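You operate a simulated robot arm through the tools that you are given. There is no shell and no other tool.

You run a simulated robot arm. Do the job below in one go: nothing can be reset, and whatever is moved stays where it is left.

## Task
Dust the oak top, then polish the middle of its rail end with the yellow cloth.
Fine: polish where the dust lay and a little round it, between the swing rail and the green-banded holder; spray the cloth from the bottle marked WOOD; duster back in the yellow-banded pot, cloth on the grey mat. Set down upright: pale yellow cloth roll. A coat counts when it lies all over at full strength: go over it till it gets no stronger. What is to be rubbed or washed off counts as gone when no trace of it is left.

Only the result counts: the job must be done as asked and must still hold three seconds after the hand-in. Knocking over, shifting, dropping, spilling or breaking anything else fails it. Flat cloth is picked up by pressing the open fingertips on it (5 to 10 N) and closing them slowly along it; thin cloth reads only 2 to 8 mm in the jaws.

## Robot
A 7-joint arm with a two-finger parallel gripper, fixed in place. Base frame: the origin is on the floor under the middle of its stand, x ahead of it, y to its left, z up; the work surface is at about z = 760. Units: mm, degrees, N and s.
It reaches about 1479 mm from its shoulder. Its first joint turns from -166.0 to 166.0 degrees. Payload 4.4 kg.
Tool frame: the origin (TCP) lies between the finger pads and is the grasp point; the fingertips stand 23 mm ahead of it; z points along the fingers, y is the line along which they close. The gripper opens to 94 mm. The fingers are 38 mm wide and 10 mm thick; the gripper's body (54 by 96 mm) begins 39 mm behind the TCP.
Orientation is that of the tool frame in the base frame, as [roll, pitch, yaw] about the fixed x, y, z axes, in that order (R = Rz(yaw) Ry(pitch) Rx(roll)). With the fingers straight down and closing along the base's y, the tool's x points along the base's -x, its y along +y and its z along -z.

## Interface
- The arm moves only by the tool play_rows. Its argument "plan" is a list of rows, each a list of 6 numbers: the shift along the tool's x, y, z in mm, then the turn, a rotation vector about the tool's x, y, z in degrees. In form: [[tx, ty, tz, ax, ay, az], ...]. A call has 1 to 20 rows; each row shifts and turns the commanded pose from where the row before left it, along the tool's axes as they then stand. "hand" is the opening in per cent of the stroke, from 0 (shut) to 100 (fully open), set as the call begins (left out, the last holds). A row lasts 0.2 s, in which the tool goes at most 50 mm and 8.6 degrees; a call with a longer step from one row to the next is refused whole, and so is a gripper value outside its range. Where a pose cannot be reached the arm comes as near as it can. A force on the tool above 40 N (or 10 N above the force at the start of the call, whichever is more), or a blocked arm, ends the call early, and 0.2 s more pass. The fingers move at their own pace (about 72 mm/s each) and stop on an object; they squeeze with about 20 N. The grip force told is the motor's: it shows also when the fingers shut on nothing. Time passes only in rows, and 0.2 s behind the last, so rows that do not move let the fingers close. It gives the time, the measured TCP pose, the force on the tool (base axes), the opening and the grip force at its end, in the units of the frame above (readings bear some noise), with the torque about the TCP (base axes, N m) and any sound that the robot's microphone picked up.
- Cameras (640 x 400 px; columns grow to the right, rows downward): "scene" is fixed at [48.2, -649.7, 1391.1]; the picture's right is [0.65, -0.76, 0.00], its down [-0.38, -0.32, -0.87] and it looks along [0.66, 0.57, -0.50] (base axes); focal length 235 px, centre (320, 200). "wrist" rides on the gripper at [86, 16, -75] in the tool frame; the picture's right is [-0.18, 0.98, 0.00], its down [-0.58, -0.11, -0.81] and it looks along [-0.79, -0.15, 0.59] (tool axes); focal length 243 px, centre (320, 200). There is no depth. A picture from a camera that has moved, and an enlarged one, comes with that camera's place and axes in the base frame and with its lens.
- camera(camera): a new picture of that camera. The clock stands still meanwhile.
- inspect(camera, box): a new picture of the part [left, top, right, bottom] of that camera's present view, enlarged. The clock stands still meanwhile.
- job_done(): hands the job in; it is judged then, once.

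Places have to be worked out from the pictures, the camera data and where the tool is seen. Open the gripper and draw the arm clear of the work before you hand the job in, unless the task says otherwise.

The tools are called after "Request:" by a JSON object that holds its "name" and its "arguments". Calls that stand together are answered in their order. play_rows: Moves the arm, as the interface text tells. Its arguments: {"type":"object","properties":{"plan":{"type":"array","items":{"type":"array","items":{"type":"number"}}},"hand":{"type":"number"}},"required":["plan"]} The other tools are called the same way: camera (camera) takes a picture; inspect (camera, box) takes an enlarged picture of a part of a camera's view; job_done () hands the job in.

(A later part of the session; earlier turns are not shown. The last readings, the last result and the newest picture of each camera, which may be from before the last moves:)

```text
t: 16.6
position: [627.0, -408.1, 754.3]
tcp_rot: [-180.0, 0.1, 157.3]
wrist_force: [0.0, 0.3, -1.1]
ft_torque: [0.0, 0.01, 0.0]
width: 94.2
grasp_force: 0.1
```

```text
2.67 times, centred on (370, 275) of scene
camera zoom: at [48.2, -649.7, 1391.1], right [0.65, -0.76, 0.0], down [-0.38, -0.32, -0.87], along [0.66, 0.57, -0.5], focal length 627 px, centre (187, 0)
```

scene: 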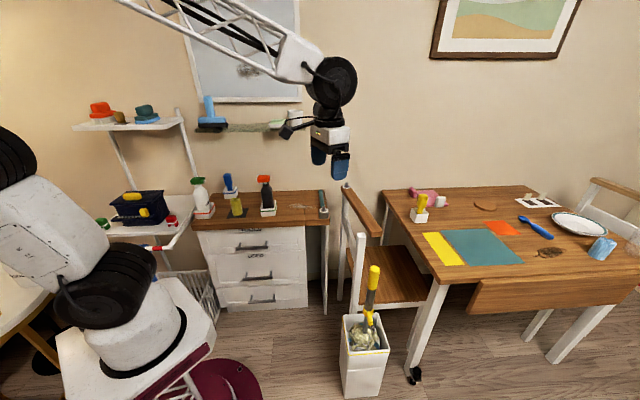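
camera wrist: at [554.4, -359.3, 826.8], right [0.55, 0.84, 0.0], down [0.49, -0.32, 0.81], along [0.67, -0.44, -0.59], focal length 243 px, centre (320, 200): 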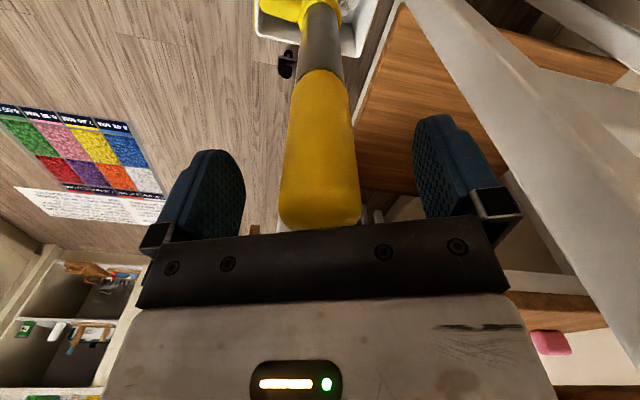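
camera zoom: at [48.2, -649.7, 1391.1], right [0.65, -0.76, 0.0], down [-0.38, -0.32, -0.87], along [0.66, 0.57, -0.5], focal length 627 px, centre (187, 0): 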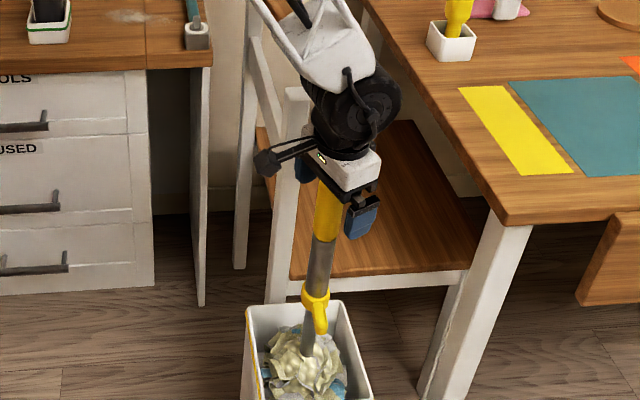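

The handle is centred between the pads. I go 6 mm lower and close on it.

Request:
{"name": "play_rows", "arguments": {"plan": [[0, 0, 6, 0, 0, 0]]}}

Request:
{"name": "play_rows", "arguments": {"plan": [[0, 0, 0, 0, 0, 0], [0, 0, 0, 0, 0, 0], [0, 0, 0, 0, 0, 0], [0, 0, 0, 0, 0, 0], [0, 0, 0, 0, 0, 0]], "hand": 0}}

Request:
{"name": "camera", "arguments": {"camera": "wrist"}}

```text
t: 17.0
position: [627.7, -408.1, 747.1]
tcp_rot: [180.0, 0.0, 157.4]
wrist_force: [-0.6, 1.3, 0.2]
ft_torque: [-0.03, 0.02, 0.0]
width: 94.1
grasp_force: 0.2
```

```text
t: 18.2
position: [627.6, -407.3, 747.1]
tcp_rot: [-180.0, 0.0, 157.4]
wrist_force: [0.6, 0.7, 0.2]
ft_torque: [0.36, -0.06, -0.06]
width: 35.0
grasp_force: 19.7
```

```text
taken
camera wrist: at [554.4, -359.2, 820.6], right [0.55, 0.84, 0.0], down [0.49, -0.32, 0.81], along [0.67, -0.44, -0.59], focal length 243 px, centre (320, 200)
```

wrist: 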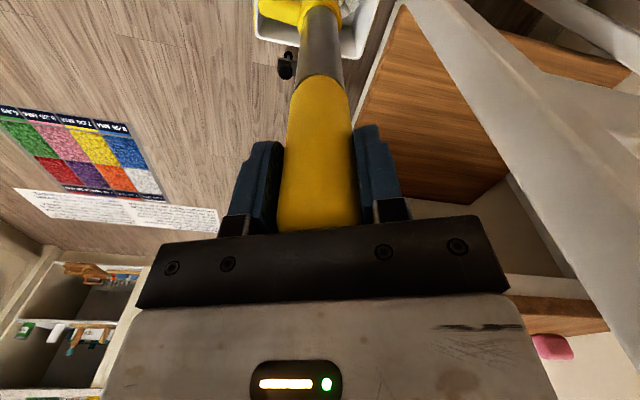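

Gripped at 35 mm with 20 N. I lift straight up, slowly at first, checking for snagging.

Request:
{"name": "play_rows", "arguments": {"plan": [[0, 0, -8, 0, 0, 0], [0, 0, -12, 0, 0, 0], [0, 0, -15, 0, 0, 0], [0, 0, -15, 0, 0, 0], [0, 0, -20, 0, 0, 0], [0, 0, -20, 0, 0, 0], [0, 0, -20, 0, 0, 0], [0, 0, -20, 0, 0, 0], [0, 0, -20, 0, 0, 0]]}}

Request:
{"name": "camera", "arguments": {"camera": "scene"}}

Request:
{"name": "camera", "arguments": {"camera": "wrist"}}

```text
t: 20.2
position: [626.9, -407.7, 898.4]
tcp_rot: [-179.9, 0.0, 157.3]
wrist_force: [0.3, 0.3, -2.2]
ft_torque: [-0.07, 0.06, 0.02]
width: 35.0
grasp_force: 19.7
```

```text
taken
```

scene: 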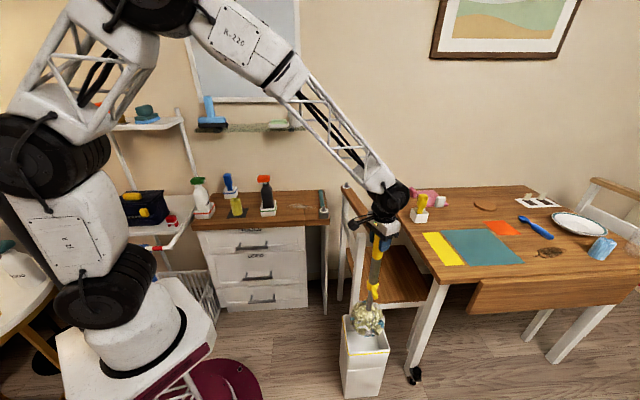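

```text
taken
camera wrist: at [554.8, -359.3, 971.2], right [0.55, 0.84, 0.0], down [0.49, -0.32, 0.81], along [0.67, -0.44, -0.59], focal length 243 px, centre (320, 200)
```

wrist: 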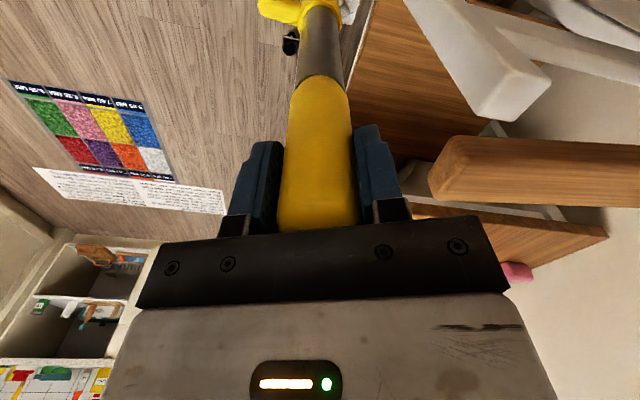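

The duster's shaggy head is rising out of the pot, weighing about 2 N. I inspect it, then keep lifting.

Request:
{"name": "inspect", "arguments": {"camera": "scene", "box": [320, 210, 420, 370]}}

Request:
{"name": "play_rows", "arguments": {"plan": [[0, 0, -25, 0, 0, 0], [0, 0, -25, 0, 0, 0], [0, 0, -25, 0, 0, 0], [0, 0, -25, 0, 0, 0], [0, 0, -25, 0, 0, 0], [0, 0, -25, 0, 0, 0]]}}

Request:
{"name": "inspect", "arguments": {"camera": "scene", "box": [320, 200, 440, 380]}}

```text
2.50 times, centred on (370, 290) of scene
camera zoom: at [48.2, -649.7, 1391.1], right [0.65, -0.76, 0.0], down [-0.38, -0.32, -0.87], along [0.66, 0.57, -0.5], focal length 588 px, centre (195, -25)
```

zoom: 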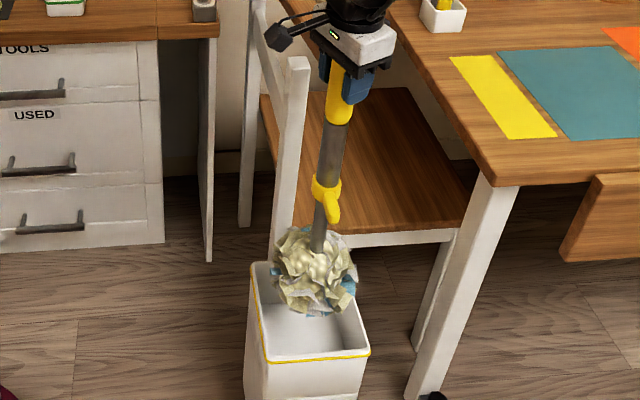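

```text
t: 21.6
position: [626.4, -407.6, 1046.2]
tcp_rot: [180.0, 0.1, 157.3]
wrist_force: [-0.1, 0.4, -3.9]
ft_torque: [0.09, -0.06, 0.0]
width: 34.7
grasp_force: 20.3
```

```text
2.22 times, centred on (380, 290) of scene
camera zoom: at [48.2, -649.7, 1391.1], right [0.65, -0.76, 0.0], down [-0.38, -0.32, -0.87], along [0.66, 0.57, -0.5], focal length 523 px, centre (187, 0)
```

zoom: 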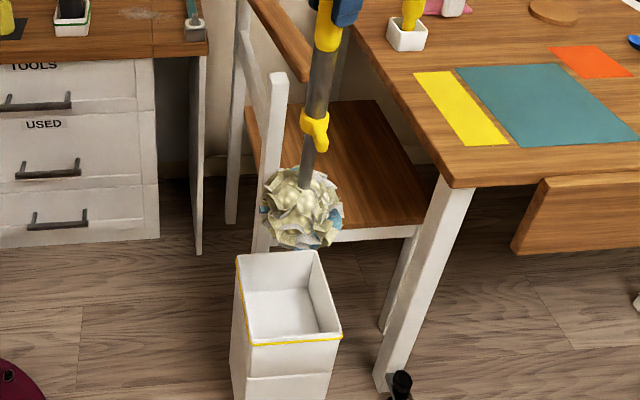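

The head is a ball of about 135 mm, its bottom about 473 mm under the grasp point. I raise it to clear the chest, go round the chair post on the robot's side, and come in front of the rail end.

Request:
{"name": "play_rows", "arguments": {"plan": [[0, 0, -40, 0, 0, 0], [0, 0, -40, 0, 0, 0], [0, 0, -40, 0, 0, 0], [0, 0, -40, 0, 0, 0], [0, 0, -40, 0, 0, 0], [0, 0, -40, 0, 0, 0], [28.1, 22.5, 0, 0, 0, 0], [28.1, 22.5, 0, 0, 0, 0], [28.1, 22.5, 0, 0, 0, 0], [28.1, 22.5, 0, 0, 0, 0], [28.1, 22.5, 0, 0, 0, 0], [-4.5, 37.8, 0, 0, 0, 0], [-4.5, 37.8, 0, 0, 0, 0], [-4.5, 37.8, 0, 0, 0, 0], [-4.5, 37.8, 0, 0, 0, 0], [-4.5, 37.8, 0, 0, 0, 0]]}}

Request:
{"name": "camera", "arguments": {"camera": "scene"}}

```text
t: 25.0
position: [635.2, -84.5, 1286.8]
tcp_rot: [180.0, 0.0, 157.3]
wrist_force: [0.0, 0.7, -2.2]
ft_torque: [0.12, -0.06, 0.01]
width: 34.7
grasp_force: 20.1
```

```text
taken
```

scene: 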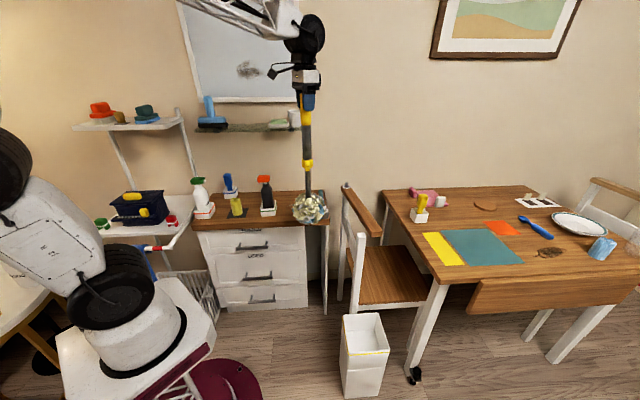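

Next I turn the hand so its axes lie along the chest (tool x outward, y along the edge) while still in front of the chest.

Request:
{"name": "play_rows", "arguments": {"plan": [[0, 0, 0, 0, 0, -7.49], [0, 0, 0, 0, 0, -7.49], [0, 0, 0, 0, 0, -7.49], [0, 0, 0, 0, 0, -7.49], [0, 0, 0, 0, 0, -7.49], [0, 0, 0, 0, 0, -7.49], [0, 0, 0, 0, 0, -7.49], [0, 0, 0, 0, 0, -7.49], [0, 0, 0, 0, 0, -7.49], [0, 0, 0, 0, 0, 0]]}}

Request:
{"name": "camera", "arguments": {"camera": "wrist"}}

Request:
{"name": "inspect", "arguments": {"camera": "scene", "box": [250, 100, 350, 240]}}

```text
t: 27.2
position: [635.2, -83.9, 1287.1]
tcp_rot: [-180.0, 0.0, -135.2]
wrist_force: [0.1, 1.0, -2.7]
ft_torque: [0.08, 0.0, 0.02]
width: 34.4
grasp_force: 19.7
```

```text
taken
camera wrist: at [562.8, -133.7, 1360.7], right [-0.56, 0.83, 0.0], down [0.49, 0.33, 0.81], along [0.67, 0.45, -0.59], focal length 243 px, centre (320, 200)
```

wrist: 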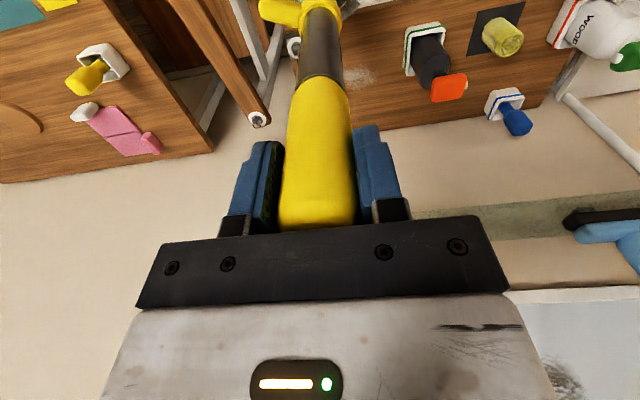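

```text
2.86 times, centred on (300, 170) of scene
camera zoom: at [48.2, -649.7, 1391.1], right [0.65, -0.76, 0.0], down [-0.38, -0.32, -0.87], along [0.66, 0.57, -0.5], focal length 672 px, centre (377, 286)
```

zoom: 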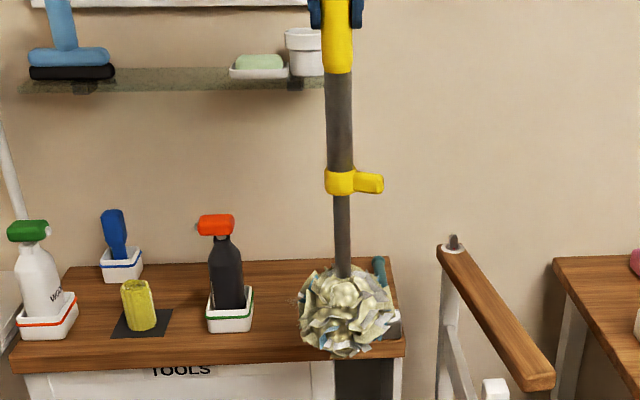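

Pole hangs true, head centre 407 mm under the grasp point. I bring the head over the front of the dust area, some 30 mm above the top.

Request:
{"name": "play_rows", "arguments": {"plan": [[-33.6, 10.2, 4.4, 0, 0, 0], [-33.6, 10.2, 4.4, 0, 0, 0], [-33.6, 10.2, 4.4, 0, 0, 0], [-33.6, 10.2, 4.4, 0, 0, 0], [-33.6, 10.2, 4.4, 0, 0, 0], [0, 0, 5, 0, 0, 0], [0, 0, 5, 0, 0, 0], [0, 0, 5, 0, 0, 0], [0, 0, 5, 0, 0, 0], [0, 0, 5, 0, 0, 0]]}}

Request:
{"name": "inspect", "arguments": {"camera": "scene", "box": [250, 150, 350, 230]}}

```text
t: 29.4
position: [717.3, 70.9, 1240.1]
tcp_rot: [179.9, 0.0, -135.3]
wrist_force: [-0.6, -0.7, -3.1]
ft_torque: [0.11, 0.08, 0.01]
width: 34.3
grasp_force: 19.7
```

```text
5.00 times, centred on (300, 190) of scene
camera zoom: at [48.2, -649.7, 1391.1], right [0.65, -0.76, 0.0], down [-0.38, -0.32, -0.87], along [0.66, 0.57, -0.5], focal length 1176 px, centre (420, 250)
```

zoom: 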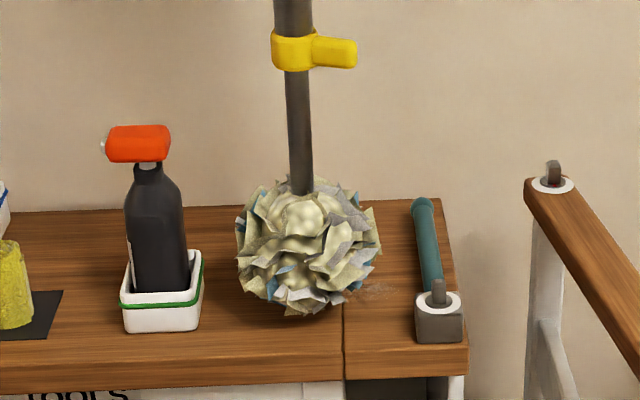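

The head is just above the oak. I creep down to feel for contact.

Request:
{"name": "play_rows", "arguments": {"plan": [[0, 0, 3, 0, 0, 0], [0, 0, 3, 0, 0, 0], [0, 0, 3, 0, 0, 0], [0, 0, 0, 0, 0, 0]]}}

Request:
{"name": "play_rows", "arguments": {"plan": [[0, 0, 3, 0, 0, 0], [0, 0, 3, 0, 0, 0], [0, 0, 0, 0, 0, 0]]}}

Request:
{"name": "play_rows", "arguments": {"plan": [[0, 0, 3, 0, 0, 0], [0, 0, 3, 0, 0, 0], [0, 0, 0, 0, 0, 0]]}}

```text
t: 30.4
position: [717.8, 71.5, 1231.5]
tcp_rot: [180.0, 0.0, -135.3]
wrist_force: [-0.4, 0.4, -2.7]
ft_torque: [0.06, 0.05, 0.02]
width: 34.2
grasp_force: 20.0
```

```text
t: 31.2
position: [717.3, 71.6, 1226.4]
tcp_rot: [-179.9, 0.2, -135.4]
wrist_force: [0.7, 2.7, 18.7]
ft_torque: [0.28, 0.25, -0.17]
width: 34.9
grasp_force: 20.0
```

```text
t: 32.0
position: [717.9, 70.7, 1221.4]
tcp_rot: [-179.9, 0.1, -135.4]
wrist_force: [1.0, 2.1, 28.2]
ft_torque: [0.19, 0.29, -0.09]
width: 34.2
grasp_force: 20.2
```

Contact came near z 1230 and rises quickly; I ease up to a light touch.

Request:
{"name": "play_rows", "arguments": {"plan": [[0, 0, -4, 0, 0, 0], [0, 0, 0, 0, 0, 0]]}}

Request:
{"name": "play_rows", "arguments": {"plan": [[0, 0, -2, 0, 0, 0], [0, 0, 0, 0, 0, 0]]}}

Request:
{"name": "inspect", "arguments": {"camera": "scene", "box": [250, 150, 350, 230]}}

```text
t: 32.6
position: [718.6, 70.7, 1221.5]
tcp_rot: [179.8, -0.1, -135.3]
wrist_force: [0.4, 0.0, -2.4]
ft_torque: [0.03, 0.0, 0.02]
width: 34.6
grasp_force: 19.8
```

```text
t: 33.2
position: [717.7, 70.8, 1224.8]
tcp_rot: [-179.9, 0.0, -135.3]
wrist_force: [0.2, -0.2, -2.2]
ft_torque: [-0.01, -0.01, 0.03]
width: 34.4
grasp_force: 20.3
```

```text
5.00 times, centred on (300, 190) of scene
camera zoom: at [48.2, -649.7, 1391.1], right [0.65, -0.76, 0.0], down [-0.38, -0.32, -0.87], along [0.66, 0.57, -0.5], focal length 1176 px, centre (420, 250)
```

zoom: 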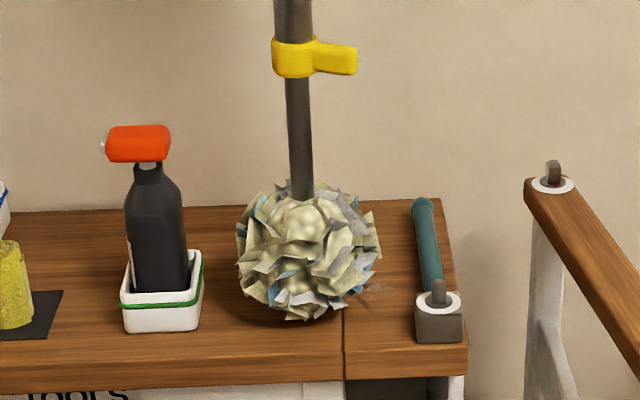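

The head slid a few mm up in the grip, so touch is now near z 1220. I draw a light trial stroke inward across the dust and then look.

Request:
{"name": "play_rows", "arguments": {"plan": [[0, 0, 4, 0, 0, 0], [-8, 0, 0, 0, 0, 0], [-8, 0, 0, 0, 0, 0], [-8, 0, 0, 0, 0, 0], [-8, 0, 0, 0, 0, 0], [-8, 0, 0, 0, 0, 0], [-8, 0, 0, 0, 0, 0]]}}

Request:
{"name": "inspect", "arguments": {"camera": "scene", "box": [250, 150, 350, 230]}}

```text
t: 34.8
position: [751.6, 104.8, 1220.1]
tcp_rot: [-180.0, 0.0, -135.3]
wrist_force: [-0.2, 0.4, -2.5]
ft_torque: [0.02, 0.0, 0.05]
width: 34.5
grasp_force: 20.4
```

```text
5.00 times, centred on (300, 190) of scene
camera zoom: at [48.2, -649.7, 1391.1], right [0.65, -0.76, 0.0], down [-0.38, -0.32, -0.87], along [0.66, 0.57, -0.5], focal length 1176 px, centre (420, 250)
```

zoom: 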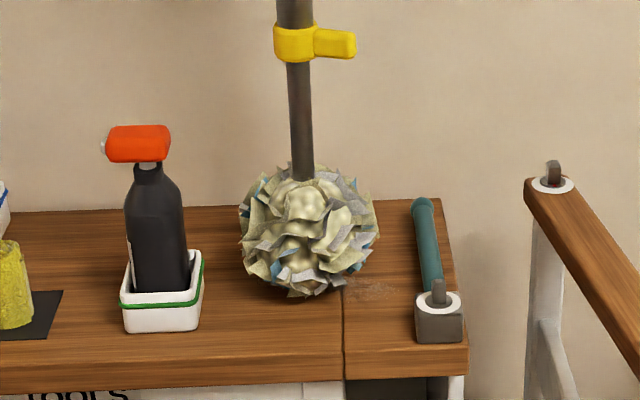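

No contact force yet; I lower 2 mm more and sweep along the top both ways, keeping clear of rail and holder.

Request:
{"name": "play_rows", "arguments": {"plan": [[0, 0, 2, 0, 0, 0], [0, -8, 0, 0, 0, 0], [0, -8, 0, 0, 0, 0], [0, -8, 0, 0, 0, 0], [0, -8, 0, 0, 0, 0], [0, 8, 0, 0, 0, 0], [0, 8, 0, 0, 0, 0], [0, 8, 0, 0, 0, 0], [0, 8, 0, 0, 0, 0], [0, 8, 0, 0, 0, 0], [0, 8, 0, 0, 0, 0], [0, 8, 0, 0, 0, 0], [0, 8, 0, 0, 0, 0]]}}

Request:
{"name": "inspect", "arguments": {"camera": "scene", "box": [270, 170, 350, 230]}}

```text
t: 35.9
position: [769.1, 86.9, 1222.0]
tcp_rot: [-179.8, 0.3, -135.3]
wrist_force: [-2.2, 2.5, 5.8]
ft_torque: [0.67, 0.8, -0.09]
width: 35.9
grasp_force: 20.3
stopped in row 5: the force on the tool passed its limit at 42 N (the readings are from after the stop); the commanded pose is now the measured one
```

```text
6.67 times, centred on (310, 200) of scene
camera zoom: at [48.2, -649.7, 1391.1], right [0.65, -0.76, 0.0], down [-0.38, -0.32, -0.87], along [0.66, 0.57, -0.5], focal length 1568 px, centre (387, 200)
```

zoom: 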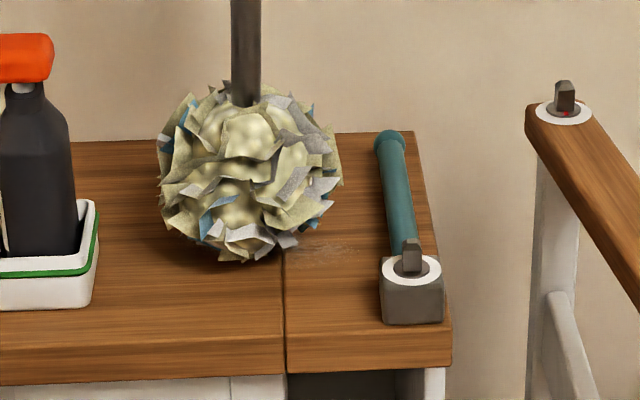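

The force limit tripped near the seam. I lift clear to see what the duster has done so far.

Request:
{"name": "play_rows", "arguments": {"plan": [[0, 0, -10, 0, 0, 0], [0, 0, -30, 0, 0, 0], [0, 0, -40, 0, 0, 0], [0, 0, -40, 0, 0, 0], [0, 0, -40, 0, 0, 0]]}}

Request:
{"name": "inspect", "arguments": {"camera": "scene", "box": [270, 180, 340, 225]}}

Request:
{"name": "inspect", "arguments": {"camera": "scene", "box": [260, 40, 360, 220]}}

```text
t: 37.1
position: [770.7, 87.6, 1381.1]
tcp_rot: [-179.9, 0.1, -135.2]
wrist_force: [0.2, -0.5, -3.0]
ft_torque: [0.04, 0.01, -0.03]
width: 33.9
grasp_force: 20.0
```

```text
8.89 times, centred on (305, 202) of scene
camera zoom: at [48.2, -649.7, 1391.1], right [0.65, -0.76, 0.0], down [-0.38, -0.32, -0.87], along [0.66, 0.57, -0.5], focal length 2091 px, centre (453, 178)
```

zoom: 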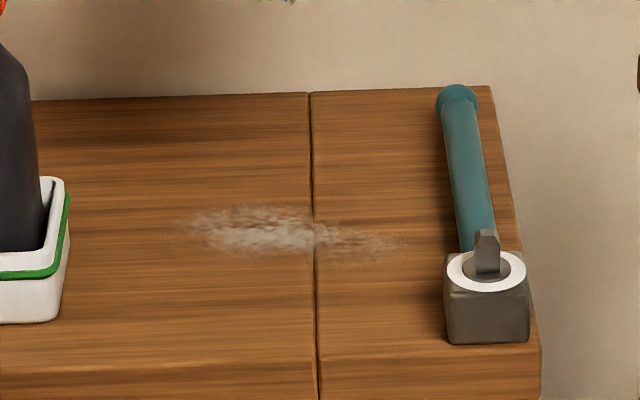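

```text
2.22 times, centred on (310, 130) of scene
camera zoom: at [48.2, -649.7, 1391.1], right [0.65, -0.76, 0.0], down [-0.38, -0.32, -0.87], along [0.66, 0.57, -0.5], focal length 523 px, centre (342, 356)
```

zoom: 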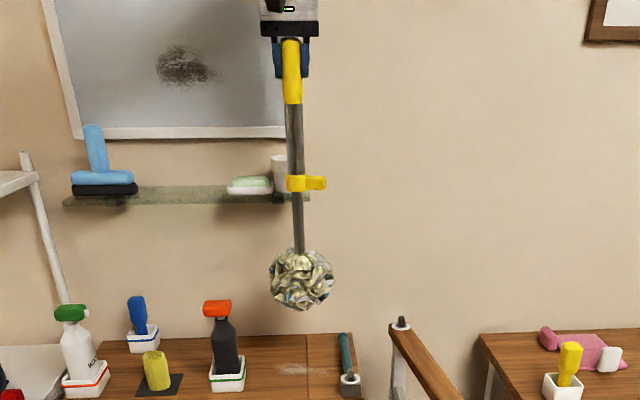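

The dust is hardly touched: the first stroke floated and the second jammed at the seam, where the rail leaf seems a few mm higher. I place the head on the left leaf and find a light contact in small steps.

Request:
{"name": "play_rows", "arguments": {"plan": [[3.5, 12.2, 0, 0, 0, 0], [3.5, 12.2, 0, 0, 0, 0], [3.5, 12.2, 0, 0, 0, 0], [3.5, 12.2, 0, 0, 0, 0], [0, 0, 40, 0, 0, 0], [0, 0, 40, 0, 0, 0], [0, 0, 40, 0, 0, 0], [0, 0, 25, 0, 0, 0], [0, 0, 8, 0, 0, 0], [0, 0, 0, 0, 0, 0]]}}

Request:
{"name": "play_rows", "arguments": {"plan": [[0, 0, 2, 0, 0, 0], [0, 0, 2, 0, 0, 0], [0, 0, 0, 0, 0, 0]]}}

Request:
{"name": "play_rows", "arguments": {"plan": [[0, 0, 2, 0, 0, 0], [0, 0, 0, 0, 0, 0]]}}

Request:
{"name": "play_rows", "arguments": {"plan": [[0, 0, 2, 0, 0, 0], [0, 0, 0, 0, 0, 0]]}}

```text
t: 39.3
position: [724.7, 111.5, 1228.1]
tcp_rot: [-179.8, 0.2, -135.4]
wrist_force: [-0.7, -0.5, -2.6]
ft_torque: [-0.01, 0.02, -0.02]
width: 34.2
grasp_force: 19.6
```

```text
t: 40.1
position: [724.9, 112.7, 1224.2]
tcp_rot: [-179.9, 0.2, -135.3]
wrist_force: [-0.3, 0.4, -2.8]
ft_torque: [0.01, 0.01, 0.02]
width: 33.9
grasp_force: 20.3
```

```text
t: 40.7
position: [725.3, 111.7, 1223.5]
tcp_rot: [-179.9, 0.3, -135.3]
wrist_force: [-0.4, 0.4, -2.6]
ft_torque: [0.02, 0.01, 0.0]
width: 34.0
grasp_force: 19.8
```

```text
t: 41.3
position: [725.8, 112.6, 1222.5]
tcp_rot: [-179.8, 0.4, -135.3]
wrist_force: [0.9, -0.8, 17.1]
ft_torque: [-0.08, 0.33, 0.0]
width: 34.3
grasp_force: 19.8
```

Contact is stiff: about 20 N within 2 mm. I back off 1 mm.

Request:
{"name": "play_rows", "arguments": {"plan": [[0, 0, -0.7, 0, 0, 0], [0, 0, 0, 0, 0, 0]]}}

Request:
{"name": "play_rows", "arguments": {"plan": [[0, 0, -0.5, 0, 0, 0], [0, 0, 0, 0, 0, 0]]}}

```text
t: 41.9
position: [725.4, 111.8, 1222.7]
tcp_rot: [-179.8, 0.2, -135.3]
wrist_force: [2.7, 0.6, 17.8]
ft_torque: [0.19, -0.13, 0.0]
width: 34.0
grasp_force: 20.2
```

```text
t: 42.5
position: [724.8, 111.8, 1222.3]
tcp_rot: [-179.9, 0.2, -135.4]
wrist_force: [2.6, -0.4, 11.6]
ft_torque: [0.18, -0.17, -0.01]
width: 34.0
grasp_force: 19.7
```

Request:
{"name": "play_rows", "arguments": {"plan": [[0, 0, -0.7, 0, 0, 0], [0, 0, 0, 0, 0, 0]]}}

Request:
{"name": "play_rows", "arguments": {"plan": [[0, -3, 0, 0, 0, 0], [0, -3, 0, 0, 0, 0], [0, -3, 0, 0, 0, 0]]}}

```text
t: 43.1
position: [725.4, 111.5, 1221.9]
tcp_rot: [-179.9, 0.1, -135.3]
wrist_force: [1.2, 0.9, -1.5]
ft_torque: [0.21, -0.22, 0.0]
width: 34.2
grasp_force: 19.9
```

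```text
t: 43.9
position: [731.2, 104.6, 1223.5]
tcp_rot: [-179.9, 0.2, -135.3]
wrist_force: [0.0, -0.2, -2.7]
ft_torque: [-0.03, 0.01, 0.02]
width: 33.9
grasp_force: 20.1
```

I now sweep gently on the left leaf, half a millimetre lower, and watch the force.

Request:
{"name": "play_rows", "arguments": {"plan": [[0, 0, 0.6, 0, 0, 0], [0, -5, 0, 0, 0, 0], [0, -5, 0, 0, 0, 0], [0, -5, 0, 0, 0, 0], [0, -5, 0, 0, 0, 0], [0, -4, 0, 0, 0, 0]]}}

Request:
{"name": "play_rows", "arguments": {"plan": [[0, 5, 0, 0, 0, 0], [0, 5, 0, 0, 0, 0], [0, 5, 0, 0, 0, 0], [0, 5, 0, 0, 0, 0], [0, 5, 0, 0, 0, 0], [0, 5, 0, 0, 0, 0], [0, 5, 0, 0, 0, 0], [0, 5, 0, 0, 0, 0]]}}

Request:
{"name": "inspect", "arguments": {"camera": "scene", "box": [270, 180, 340, 225]}}

```text
t: 45.3
position: [749.0, 89.3, 1223.3]
tcp_rot: [-179.9, 0.3, -135.4]
wrist_force: [-0.7, 0.8, -2.6]
ft_torque: [0.11, 0.13, -0.02]
width: 34.0
grasp_force: 19.9
```

```text
t: 47.1
position: [719.3, 117.8, 1221.3]
tcp_rot: [-179.9, 0.1, -135.2]
wrist_force: [0.8, -0.5, -0.9]
ft_torque: [-0.11, -0.18, 0.02]
width: 33.9
grasp_force: 19.6
```

```text
8.89 times, centred on (305, 202) of scene
camera zoom: at [48.2, -649.7, 1391.1], right [0.65, -0.76, 0.0], down [-0.38, -0.32, -0.87], along [0.66, 0.57, -0.5], focal length 2091 px, centre (453, 178)
```

zoom: 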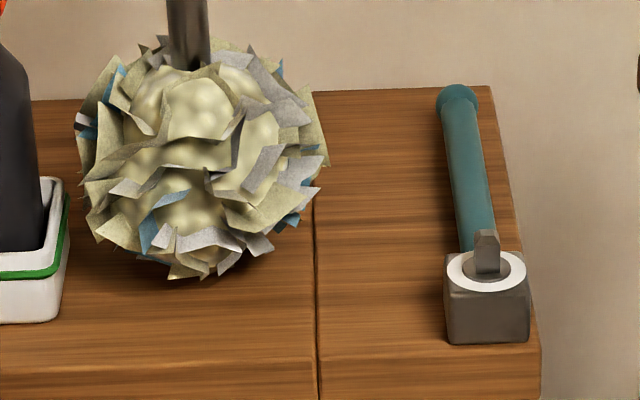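

The dust right of the seam is gone: light contact works. I continue with further light strokes deeper in.

Request:
{"name": "play_rows", "arguments": {"plan": [[-7, 0, 0, 0, 0, 0], [-7, 0, 0, 0, 0, 0], [-7, 0, 0, 0, 0, 0], [0, -6, 0, 0, 0, 0], [0, -6, 0, 0, 0, 0], [0, -6, 0, 0, 0, 0], [0, -6, 0, 0, 0, 0], [0, -6, 0, 0, 0, 0], [0, -6, 0, 0, 0, 0], [0, -6, 0, 0, 0, 0]]}}

Request:
{"name": "play_rows", "arguments": {"plan": [[-7, 0, 0, 0, 0, 0], [-7, 0, 0, 0, 0, 0], [0, 6, 0, 0, 0, 0], [0, 6, 0, 0, 0, 0], [0, 6, 0, 0, 0, 0], [0, 6, 0, 0, 0, 0], [0, 6, 0, 0, 0, 0], [0, 6, 0, 0, 0, 0], [0, 6, 0, 0, 0, 0]]}}

Request:
{"name": "play_rows", "arguments": {"plan": [[0, 0, -10, 0, 0, 0], [0, 0, -40, 0, 0, 0], [0, 0, -50, 0, 0, 0], [0, 0, -50, 0, 0, 0]]}}

Request:
{"name": "inspect", "arguments": {"camera": "scene", "box": [270, 180, 340, 225]}}

```text
t: 49.3
position: [764.4, 100.9, 1223.8]
tcp_rot: [-179.8, 0.3, -135.3]
wrist_force: [-3.2, 2.4, 30.4]
ft_torque: [1.2, 1.02, 0.02]
width: 38.0
grasp_force: 19.8
```

```text
t: 51.3
position: [744.4, 141.9, 1222.6]
tcp_rot: [-179.8, 0.2, -135.4]
wrist_force: [-1.0, -3.8, 19.1]
ft_torque: [-0.82, -0.11, -0.09]
width: 34.2
grasp_force: 19.5
```

```text
t: 52.3
position: [745.8, 140.8, 1371.3]
tcp_rot: [-179.9, 0.1, -135.3]
wrist_force: [0.2, -0.4, -3.1]
ft_torque: [0.01, 0.02, -0.01]
width: 33.8
grasp_force: 20.2
```

```text
8.89 times, centred on (305, 202) of scene
camera zoom: at [48.2, -649.7, 1391.1], right [0.65, -0.76, 0.0], down [-0.38, -0.32, -0.87], along [0.66, 0.57, -0.5], focal length 2091 px, centre (453, 178)
```

zoom: 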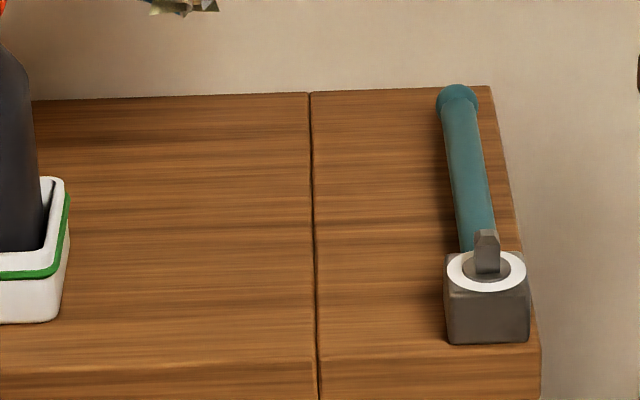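

The dust looks gone. I zoom harder for any traces.

Request:
{"name": "inspect", "arguments": {"camera": "scene", "box": [285, 190, 325, 220]}}

Request:
{"name": "inspect", "arguments": {"camera": "scene", "box": [190, 185, 340, 235]}}

Request:
{"name": "camera", "arguments": {"camera": "wrist"}}

```text
13.33 times, centred on (305, 205) of scene
camera zoom: at [48.2, -649.7, 1391.1], right [0.65, -0.76, 0.0], down [-0.38, -0.32, -0.87], along [0.66, 0.57, -0.5], focal length 3136 px, centre (520, 133)
```

zoom: 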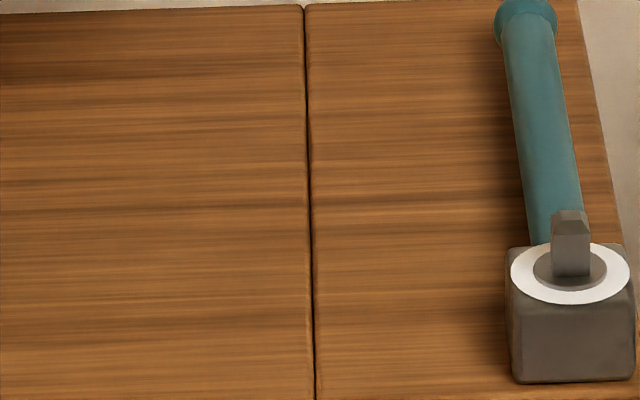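

```text
4.27 times, centred on (265, 210) of scene
camera zoom: at [48.2, -649.7, 1391.1], right [0.65, -0.76, 0.0], down [-0.38, -0.32, -0.87], along [0.66, 0.57, -0.5], focal length 1004 px, centre (555, 157)
```

zoom: 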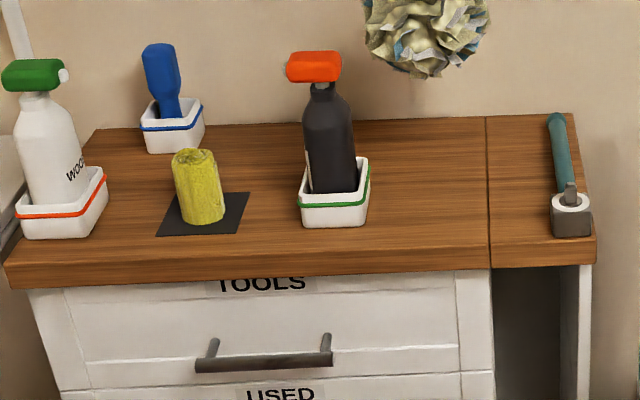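

```text
taken
camera wrist: at [673.1, 91.5, 1444.8], right [-0.56, 0.83, 0.0], down [0.49, 0.33, 0.81], along [0.67, 0.45, -0.59], focal length 243 px, centre (320, 200)
```

wrist: 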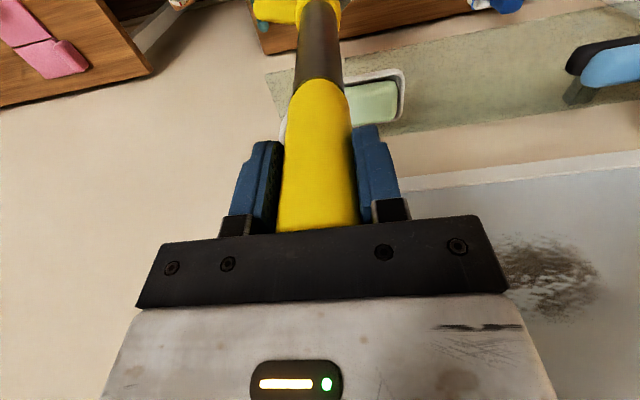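

No trace shows from the scene camera. I move the duster out in front of the chest and check again from nearer with the wrist camera.

Request:
{"name": "play_rows", "arguments": {"plan": [[37, 0, 0, 0, 0, 0], [37, 0, 0, 0, 0, 0], [37, 0, 0, 0, 0, 0], [37, 0, 0, 0, 0, 0], [37, 0, 0, 0, 0, 0], [37, 0, 0, 0, 0, 0], [37, 0, 0, 0, 0, 0], [0, 25, 15, 0, 0, 0], [0, 25, 15, 0, 0, 0], [0, 25, 15, 0, 0, 0], [0, 25, 15, 0, 0, 0]]}}

Request:
{"name": "camera", "arguments": {"camera": "wrist"}}

Request:
{"name": "inspect", "arguments": {"camera": "wrist", "box": [220, 40, 300, 120]}}

```text
t: 54.7
position: [491.1, 31.5, 1310.6]
tcp_rot: [-179.9, 0.2, -135.3]
wrist_force: [1.1, 0.2, -3.1]
ft_torque: [0.04, -0.03, 0.01]
width: 34.0
grasp_force: 20.4
```

```text
taken
camera wrist: at [418.0, -18.8, 1383.7], right [-0.56, 0.83, 0.0], down [0.49, 0.33, 0.81], along [0.67, 0.45, -0.59], focal length 243 px, centre (320, 200)
```

wrist: 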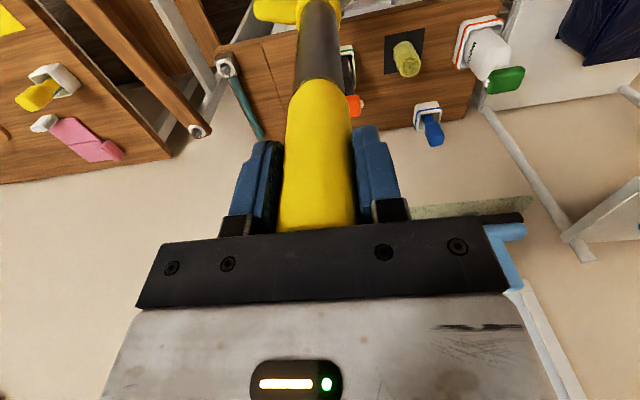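

```text
5.00 times, centred on (260, 80) of wrist
camera zoom: at [418.0, -18.8, 1383.7], right [-0.56, 0.83, 0.0], down [0.49, 0.33, 0.81], along [0.67, 0.45, -0.59], focal length 1213 px, centre (620, 800)
```

zoom: 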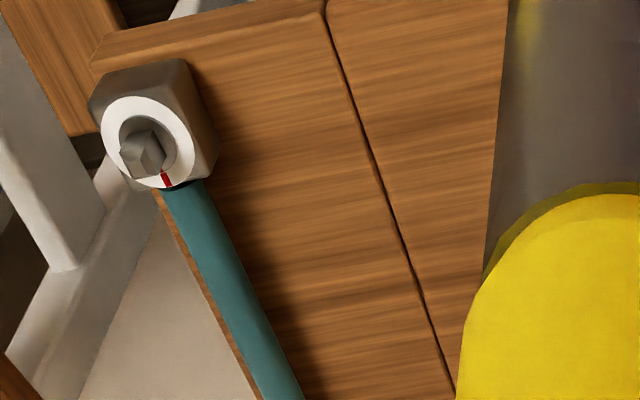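

The rail leaf is clean; I shift sideways to see the left leaf as well.

Request:
{"name": "play_rows", "arguments": {"plan": [[0, 30, 0, 0, 0, 0], [0, 30, 0, 0, 0, 0], [0, 30, 0, 0, 0, 0], [0, 30, 0, 0, 0, 0]]}}

Request:
{"name": "inspect", "arguments": {"camera": "wrist", "box": [200, 40, 310, 130]}}

```text
t: 55.7
position: [404.6, 114.8, 1310.8]
tcp_rot: [-179.9, 0.1, -135.4]
wrist_force: [-0.1, 0.2, -2.9]
ft_torque: [-0.01, -0.01, 0.03]
width: 33.9
grasp_force: 20.1
```

```text
4.44 times, centred on (255, 85) of wrist
camera zoom: at [333.5, 66.3, 1383.6], right [-0.56, 0.83, 0.0], down [0.49, 0.33, 0.81], along [0.67, 0.45, -0.59], focal length 1078 px, centre (609, 711)
```

zoom: 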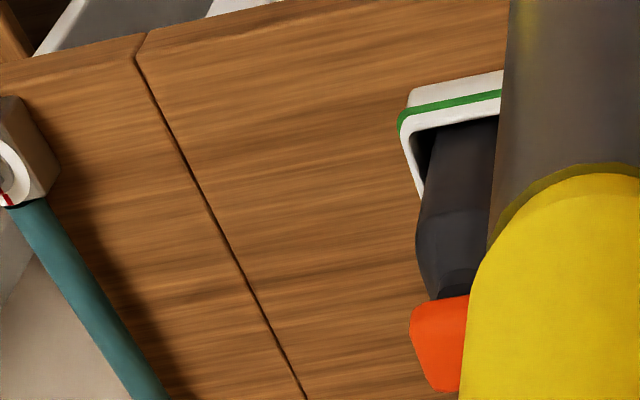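

No trace remains on either leaf. Now the duster goes back: I turn the hand to its earlier yaw and go round toward the pot.

Request:
{"name": "play_rows", "arguments": {"plan": [[0, 0, 0, 0, 0, 7.5], [0, 0, 0, 0, 0, 7.5], [0, 0, 0, 0, 0, 7.5], [0, 0, 0, 0, 0, 7.5], [0, 0, 0, 0, 0, 7.5], [0, 0, 0, 0, 0, 7.5], [0, 0, 0, 0, 0, 7.5], [0, 0, 0, 0, 0, 7.5], [0, 0, 0, 0, 0, 7.4], [-26.6, -28.4, 0, 0, 0, 0], [-26.6, -28.4, 0, 0, 0, 0], [-26.6, -28.4, 0, 0, 0, 0], [-26.6, -28.4, 0, 0, 0, 0], [-26.6, -28.4, 0, 0, 0, 0], [-26.6, -28.4, 0, 0, 0, 0], [-26.6, -28.4, 0, 0, 0, 0], [-26.6, -28.4, 0, 0, 0, 0], [-26.6, -28.4, 0, 0, 0, 0], [-26.6, -28.4, 0, 0, 0, 0]]}}

Request:
{"name": "play_rows", "arguments": {"plan": [[-28.3, -22.3, 0, 0, 0, 0], [-28.3, -22.3, 0, 0, 0, 0], [-28.3, -22.3, 0, 0, 0, 0], [-28.3, -22.3, 0, 0, 0, 0], [-28.3, -22.3, 0, 0, 0, 0], [0, 0, 0, 0, 0, 0]]}}

Request:
{"name": "camera", "arguments": {"camera": "scene"}}

Request:
{"name": "inspect", "arguments": {"camera": "scene", "box": [320, 130, 440, 380]}}

```text
t: 59.7
position: [542.2, -247.2, 1310.9]
tcp_rot: [179.9, 0.1, 157.2]
wrist_force: [0.2, -0.4, -3.0]
ft_torque: [-0.01, -0.06, 0.0]
width: 33.8
grasp_force: 19.6
```

```text
t: 61.1
position: [630.8, -406.6, 1311.5]
tcp_rot: [179.9, 0.2, 157.3]
wrist_force: [-0.4, 0.2, -3.3]
ft_torque: [-0.03, -0.03, 0.01]
width: 34.2
grasp_force: 20.0
```

```text
taken
```

scene: 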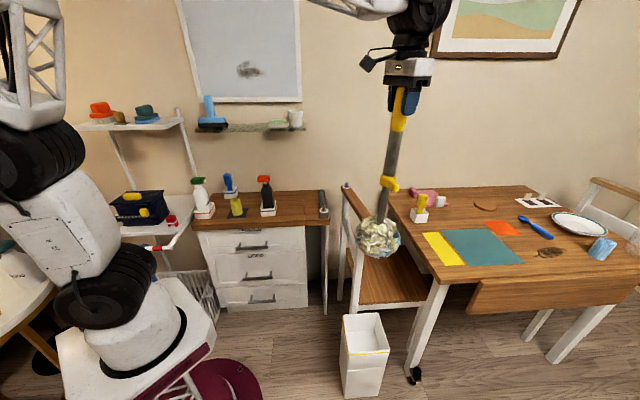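

```text
1.60 times, centred on (380, 255) of scene
camera zoom: at [48.2, -649.7, 1391.1], right [0.65, -0.76, 0.0], down [-0.38, -0.32, -0.87], along [0.66, 0.57, -0.5], focal length 376 px, centre (224, 112)
```

zoom: 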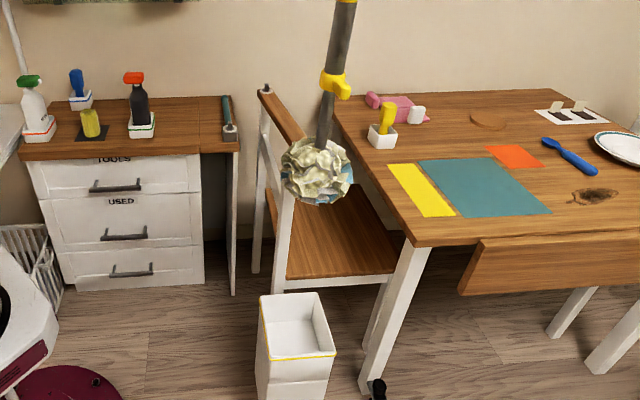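

I correct by 3 mm and lower the duster above the pot mouth to check its alignment.

Request:
{"name": "play_rows", "arguments": {"plan": [[2.7, -1.9, 30, 0, 0, 0], [0, 0, 40, 0, 0, 0], [0, 0, 40, 0, 0, 0], [0, 0, 40, 0, 0, 0], [0, 0, 40, 0, 0, 0], [0, 0, 40, 0, 0, 0], [0, 0, 40, 0, 0, 0], [0, 0, 40, 0, 0, 0], [0, 0, 20, 0, 0, 0], [0, 0, 0, 0, 0, 0]]}}

Request:
{"name": "inspect", "arguments": {"camera": "scene", "box": [320, 200, 440, 380]}}

Request:
{"name": "camera", "arguments": {"camera": "wrist"}}

```text
t: 63.3
position: [628.3, -404.4, 981.3]
tcp_rot: [179.9, 0.2, 157.3]
wrist_force: [0.4, 0.5, -2.7]
ft_torque: [-0.01, -0.06, 0.0]
width: 34.1
grasp_force: 20.2
```

```text
2.22 times, centred on (380, 290) of scene
camera zoom: at [48.2, -649.7, 1391.1], right [0.65, -0.76, 0.0], down [-0.38, -0.32, -0.87], along [0.66, 0.57, -0.5], focal length 523 px, centre (187, 0)
```

zoom: 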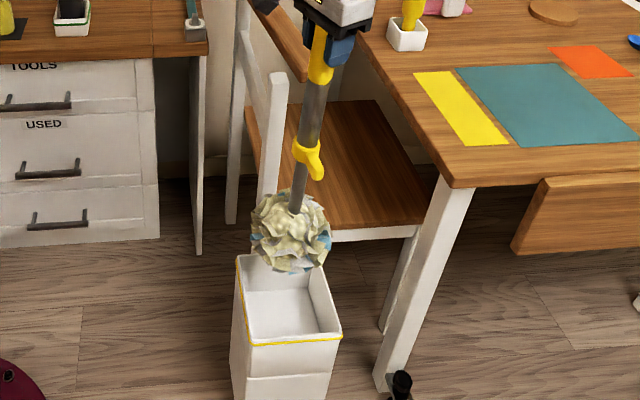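

```text
taken
camera wrist: at [555.5, -357.7, 1054.4], right [0.55, 0.84, 0.0], down [0.49, -0.33, 0.81], along [0.68, -0.44, -0.59], focal length 243 px, centre (320, 200)
```

wrist: 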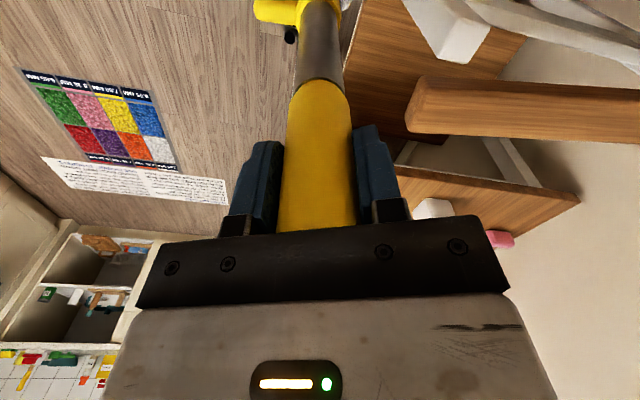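

I check the collar in the wrist view to judge any tilt of the pole in the grip.

Request:
{"name": "inspect", "arguments": {"camera": "wrist", "box": [240, 0, 400, 100]}}

Request:
{"name": "inspect", "arguments": {"camera": "scene", "box": [335, 215, 415, 335]}}

```text
4.00 times, centred on (320, 50) of wrist
camera zoom: at [555.5, -357.7, 1054.4], right [0.55, 0.84, 0.0], down [0.49, -0.33, 0.81], along [0.68, -0.44, -0.59], focal length 970 px, centre (320, 800)
```

zoom: 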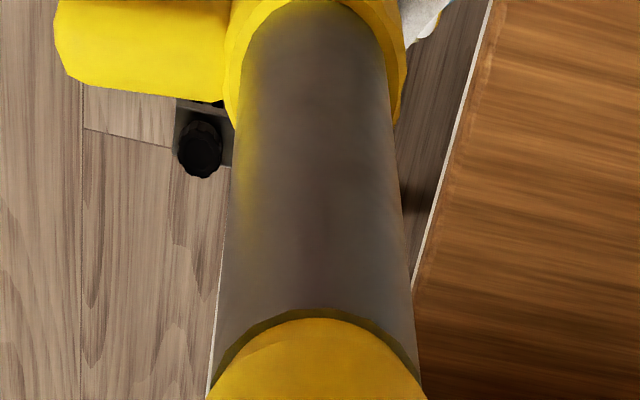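

```text
3.33 times, centred on (375, 275) of scene
camera zoom: at [48.2, -649.7, 1391.1], right [0.65, -0.76, 0.0], down [-0.38, -0.32, -0.87], along [0.66, 0.57, -0.5], focal length 784 px, centre (137, -50)
```

zoom: 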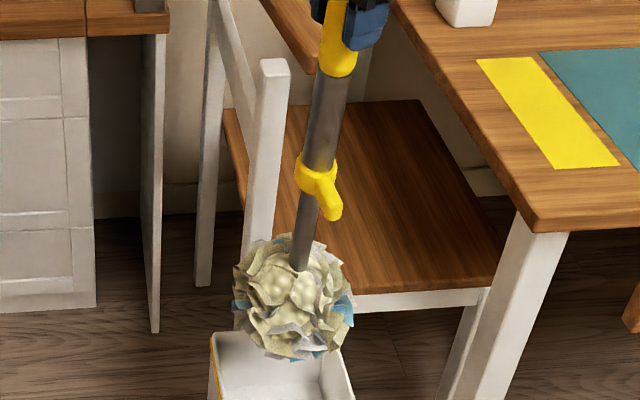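

The pole has turned about 1.8° in the grip. I tilt the hand to stand it upright, recentre on the former place and lower toward the mouth.

Request:
{"name": "play_rows", "arguments": {"plan": [[-0.5, -2.9, 0, 0, -1.8, 0], [0, 0, 20, 0, 0, 0], [0, 0, 20, 0, 0, 0], [0, 0, 20, 0, 0, 0], [0, 0, 20, 0, 0, 0], [0, 0, 10, 0, 0, 0], [0, 0, 0, 0, 0, 0]]}}

Request:
{"name": "inspect", "arguments": {"camera": "scene", "box": [335, 255, 415, 375]}}

Request:
{"name": "inspect", "arguments": {"camera": "wrist", "box": [240, 0, 400, 100]}}

```text
t: 64.9
position: [629.5, -410.5, 891.1]
tcp_rot: [179.9, 2.0, 157.3]
wrist_force: [-0.1, 0.1, -2.9]
ft_torque: [-0.01, 0.02, -0.02]
width: 34.2
grasp_force: 19.8
```

```text
3.33 times, centred on (375, 315) of scene
camera zoom: at [48.2, -649.7, 1391.1], right [0.65, -0.76, 0.0], down [-0.38, -0.32, -0.87], along [0.66, 0.57, -0.5], focal length 784 px, centre (137, -183)
```

zoom: 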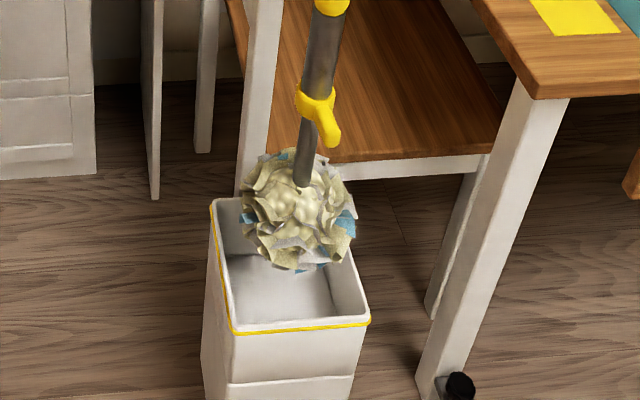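

```text
4.00 times, centred on (320, 50) of wrist
camera zoom: at [554.2, -361.5, 961.8], right [0.55, 0.84, 0.01], down [0.47, -0.32, 0.83], along [0.69, -0.45, -0.56], focal length 970 px, centre (320, 800)
```

zoom: 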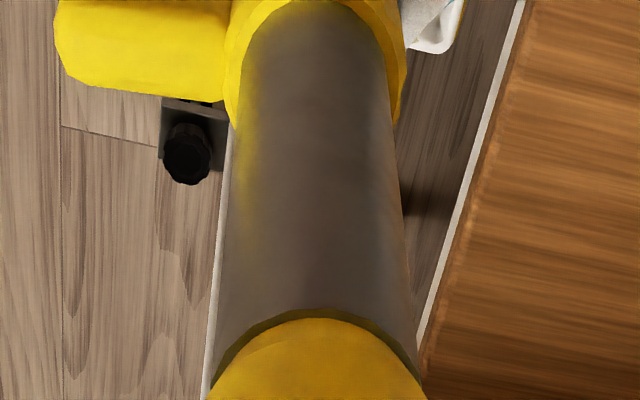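

The pole now hangs vertical over the pot. I recentre by 3 mm and lower it in, watching the force.

Request:
{"name": "play_rows", "arguments": {"plan": [[3, 2.2, 0, 0, 0, 0], [0.5, 0, 16, 0, 0, 0], [0.5, 0, 16, 0, 0, 0], [0.5, 0, 16, 0, 0, 0], [0.5, 0, 16, 0, 0, 0], [0.5, 0, 16, 0, 0, 0], [0.5, 0, 16, 0, 0, 0], [0.5, 0, 16, 0, 0, 0], [0.5, 0, 16, 0, 0, 0], [0, 0, 0, 0, 0, 0]]}}

Request:
{"name": "inspect", "arguments": {"camera": "scene", "box": [335, 255, 415, 375]}}

```text
t: 67.1
position: [628.8, -408.2, 762.2]
tcp_rot: [179.9, 2.0, 157.3]
wrist_force: [0.3, -0.9, -2.2]
ft_torque: [-0.02, 0.0, 0.01]
width: 34.2
grasp_force: 19.8
```

```text
3.33 times, centred on (375, 315) of scene
camera zoom: at [48.2, -649.7, 1391.1], right [0.65, -0.76, 0.0], down [-0.38, -0.32, -0.87], along [0.66, 0.57, -0.5], focal length 784 px, centre (137, -183)
```

zoom: 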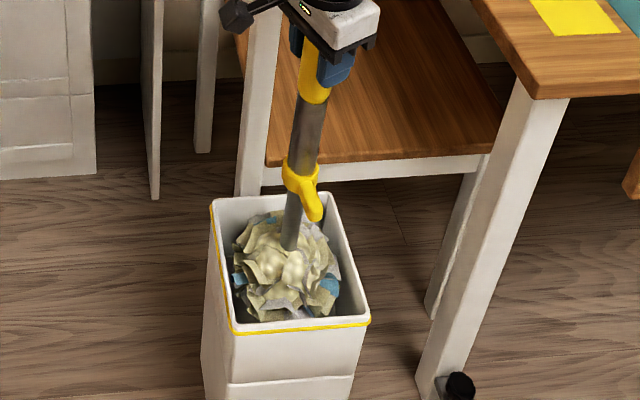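

It is inside without touching. I feel for the pot's floor in small steps.

Request:
{"name": "play_rows", "arguments": {"plan": [[0.1, 0, 4, 0, 0, 0], [0.1, 0, 4, 0, 0, 0], [0.1, 0, 4, 0, 0, 0], [0.1, 0, 4, 0, 0, 0], [0, 0, 0, 0, 0, 0]]}}

Request:
{"name": "play_rows", "arguments": {"plan": [[0, 0, 2, 0, 0, 0], [0, 0, 0, 0, 0, 0]]}}

Request:
{"name": "play_rows", "arguments": {"plan": [[0, 0, 2, 0, 0, 0], [0, 0, 0, 0, 0, 0]]}}

```text
t: 68.3
position: [628.8, -408.0, 747.8]
tcp_rot: [179.9, 2.0, 157.3]
wrist_force: [-0.9, -0.4, -2.4]
ft_torque: [0.0, 0.02, -0.01]
width: 33.6
grasp_force: 19.5
```

```text
t: 68.9
position: [629.3, -407.9, 744.3]
tcp_rot: [179.8, 2.0, 157.4]
wrist_force: [-0.2, -0.3, -3.0]
ft_torque: [-0.01, -0.03, 0.01]
width: 33.9
grasp_force: 19.8
```

```text
t: 69.5
position: [628.4, -408.2, 742.4]
tcp_rot: [179.9, 2.0, 157.3]
wrist_force: [-0.3, -0.5, -2.8]
ft_torque: [0.01, -0.01, 0.02]
width: 34.0
grasp_force: 20.0
```

Request:
{"name": "play_rows", "arguments": {"plan": [[0, 0, 2, 0, 0, 0], [0, 0, 0, 0, 0, 0]]}}

Request:
{"name": "play_rows", "arguments": {"plan": [[0, 0, 1.5, 0, 0, 0], [0, 0, 0, 0, 0, 0]]}}

Request:
{"name": "play_rows", "arguments": {"plan": [[0, 0, 1.5, 0, 0, 0], [0, 0, 0, 0, 0, 0]]}}

```text
t: 70.1
position: [628.4, -407.1, 741.0]
tcp_rot: [179.9, 2.0, 157.3]
wrist_force: [0.0, -0.1, -2.3]
ft_torque: [0.02, 0.0, 0.0]
width: 33.8
grasp_force: 19.9
```

```text
t: 70.7
position: [629.9, -407.5, 739.8]
tcp_rot: [179.9, 2.1, 157.3]
wrist_force: [-0.1, 0.1, -0.8]
ft_torque: [0.11, 0.26, 0.01]
width: 34.0
grasp_force: 19.8
```

```text
t: 71.3
position: [629.5, -409.3, 738.9]
tcp_rot: [179.9, 2.1, 157.3]
wrist_force: [-2.1, 2.0, 20.1]
ft_torque: [0.05, 0.02, 0.0]
width: 33.7
grasp_force: 20.5
```

The floor is reached at z about 740. I ease up 1.2 mm and open the fingers.

Request:
{"name": "play_rows", "arguments": {"plan": [[0, 0, -1.4, 0, 0, 0], [0, 0, 0, 0, 0, 0]]}}

Request:
{"name": "play_rows", "arguments": {"plan": [[0, 0, 0, 0, 0, 0], [0, 0, 0, 0, 0, 0], [0, 0, 0, 0, 0, 0], [0, 0, 0, 0, 0, 0]], "hand": 100}}

Request:
{"name": "camera", "arguments": {"camera": "wrist"}}

Request:
{"name": "inspect", "arguments": {"camera": "scene", "box": [335, 235, 415, 355]}}

```text
t: 71.9
position: [628.7, -408.3, 739.3]
tcp_rot: [179.9, 1.9, 157.2]
wrist_force: [0.9, 0.9, 4.5]
ft_torque: [-0.22, -0.48, 0.06]
width: 34.1
grasp_force: 20.4
```

```text
t: 72.9
position: [628.5, -407.8, 740.0]
tcp_rot: [179.9, 2.0, 157.3]
wrist_force: [0.4, -0.1, -0.4]
ft_torque: [0.03, 0.0, 0.03]
width: 94.2
grasp_force: 0.1
```

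```text
taken
camera wrist: at [553.9, -358.7, 810.2], right [0.55, 0.84, 0.01], down [0.47, -0.32, 0.83], along [0.69, -0.45, -0.56], focal length 243 px, centre (320, 200)
```

wrist: 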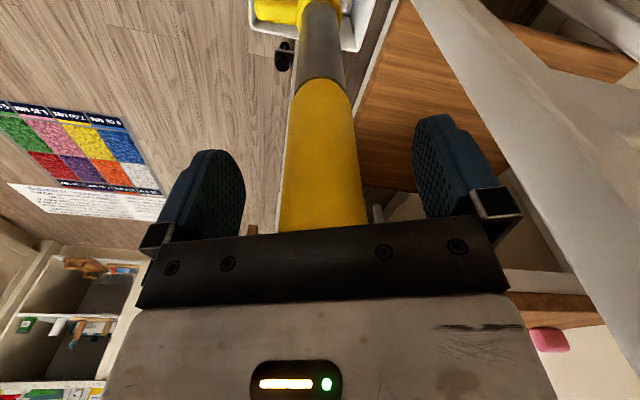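

```text
3.33 times, centred on (375, 295) of scene
camera zoom: at [48.2, -649.7, 1391.1], right [0.65, -0.76, 0.0], down [-0.38, -0.32, -0.87], along [0.66, 0.57, -0.5], focal length 784 px, centre (137, -117)
```

zoom: 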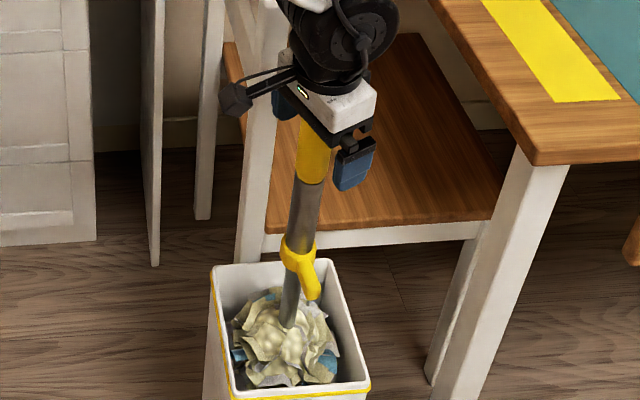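

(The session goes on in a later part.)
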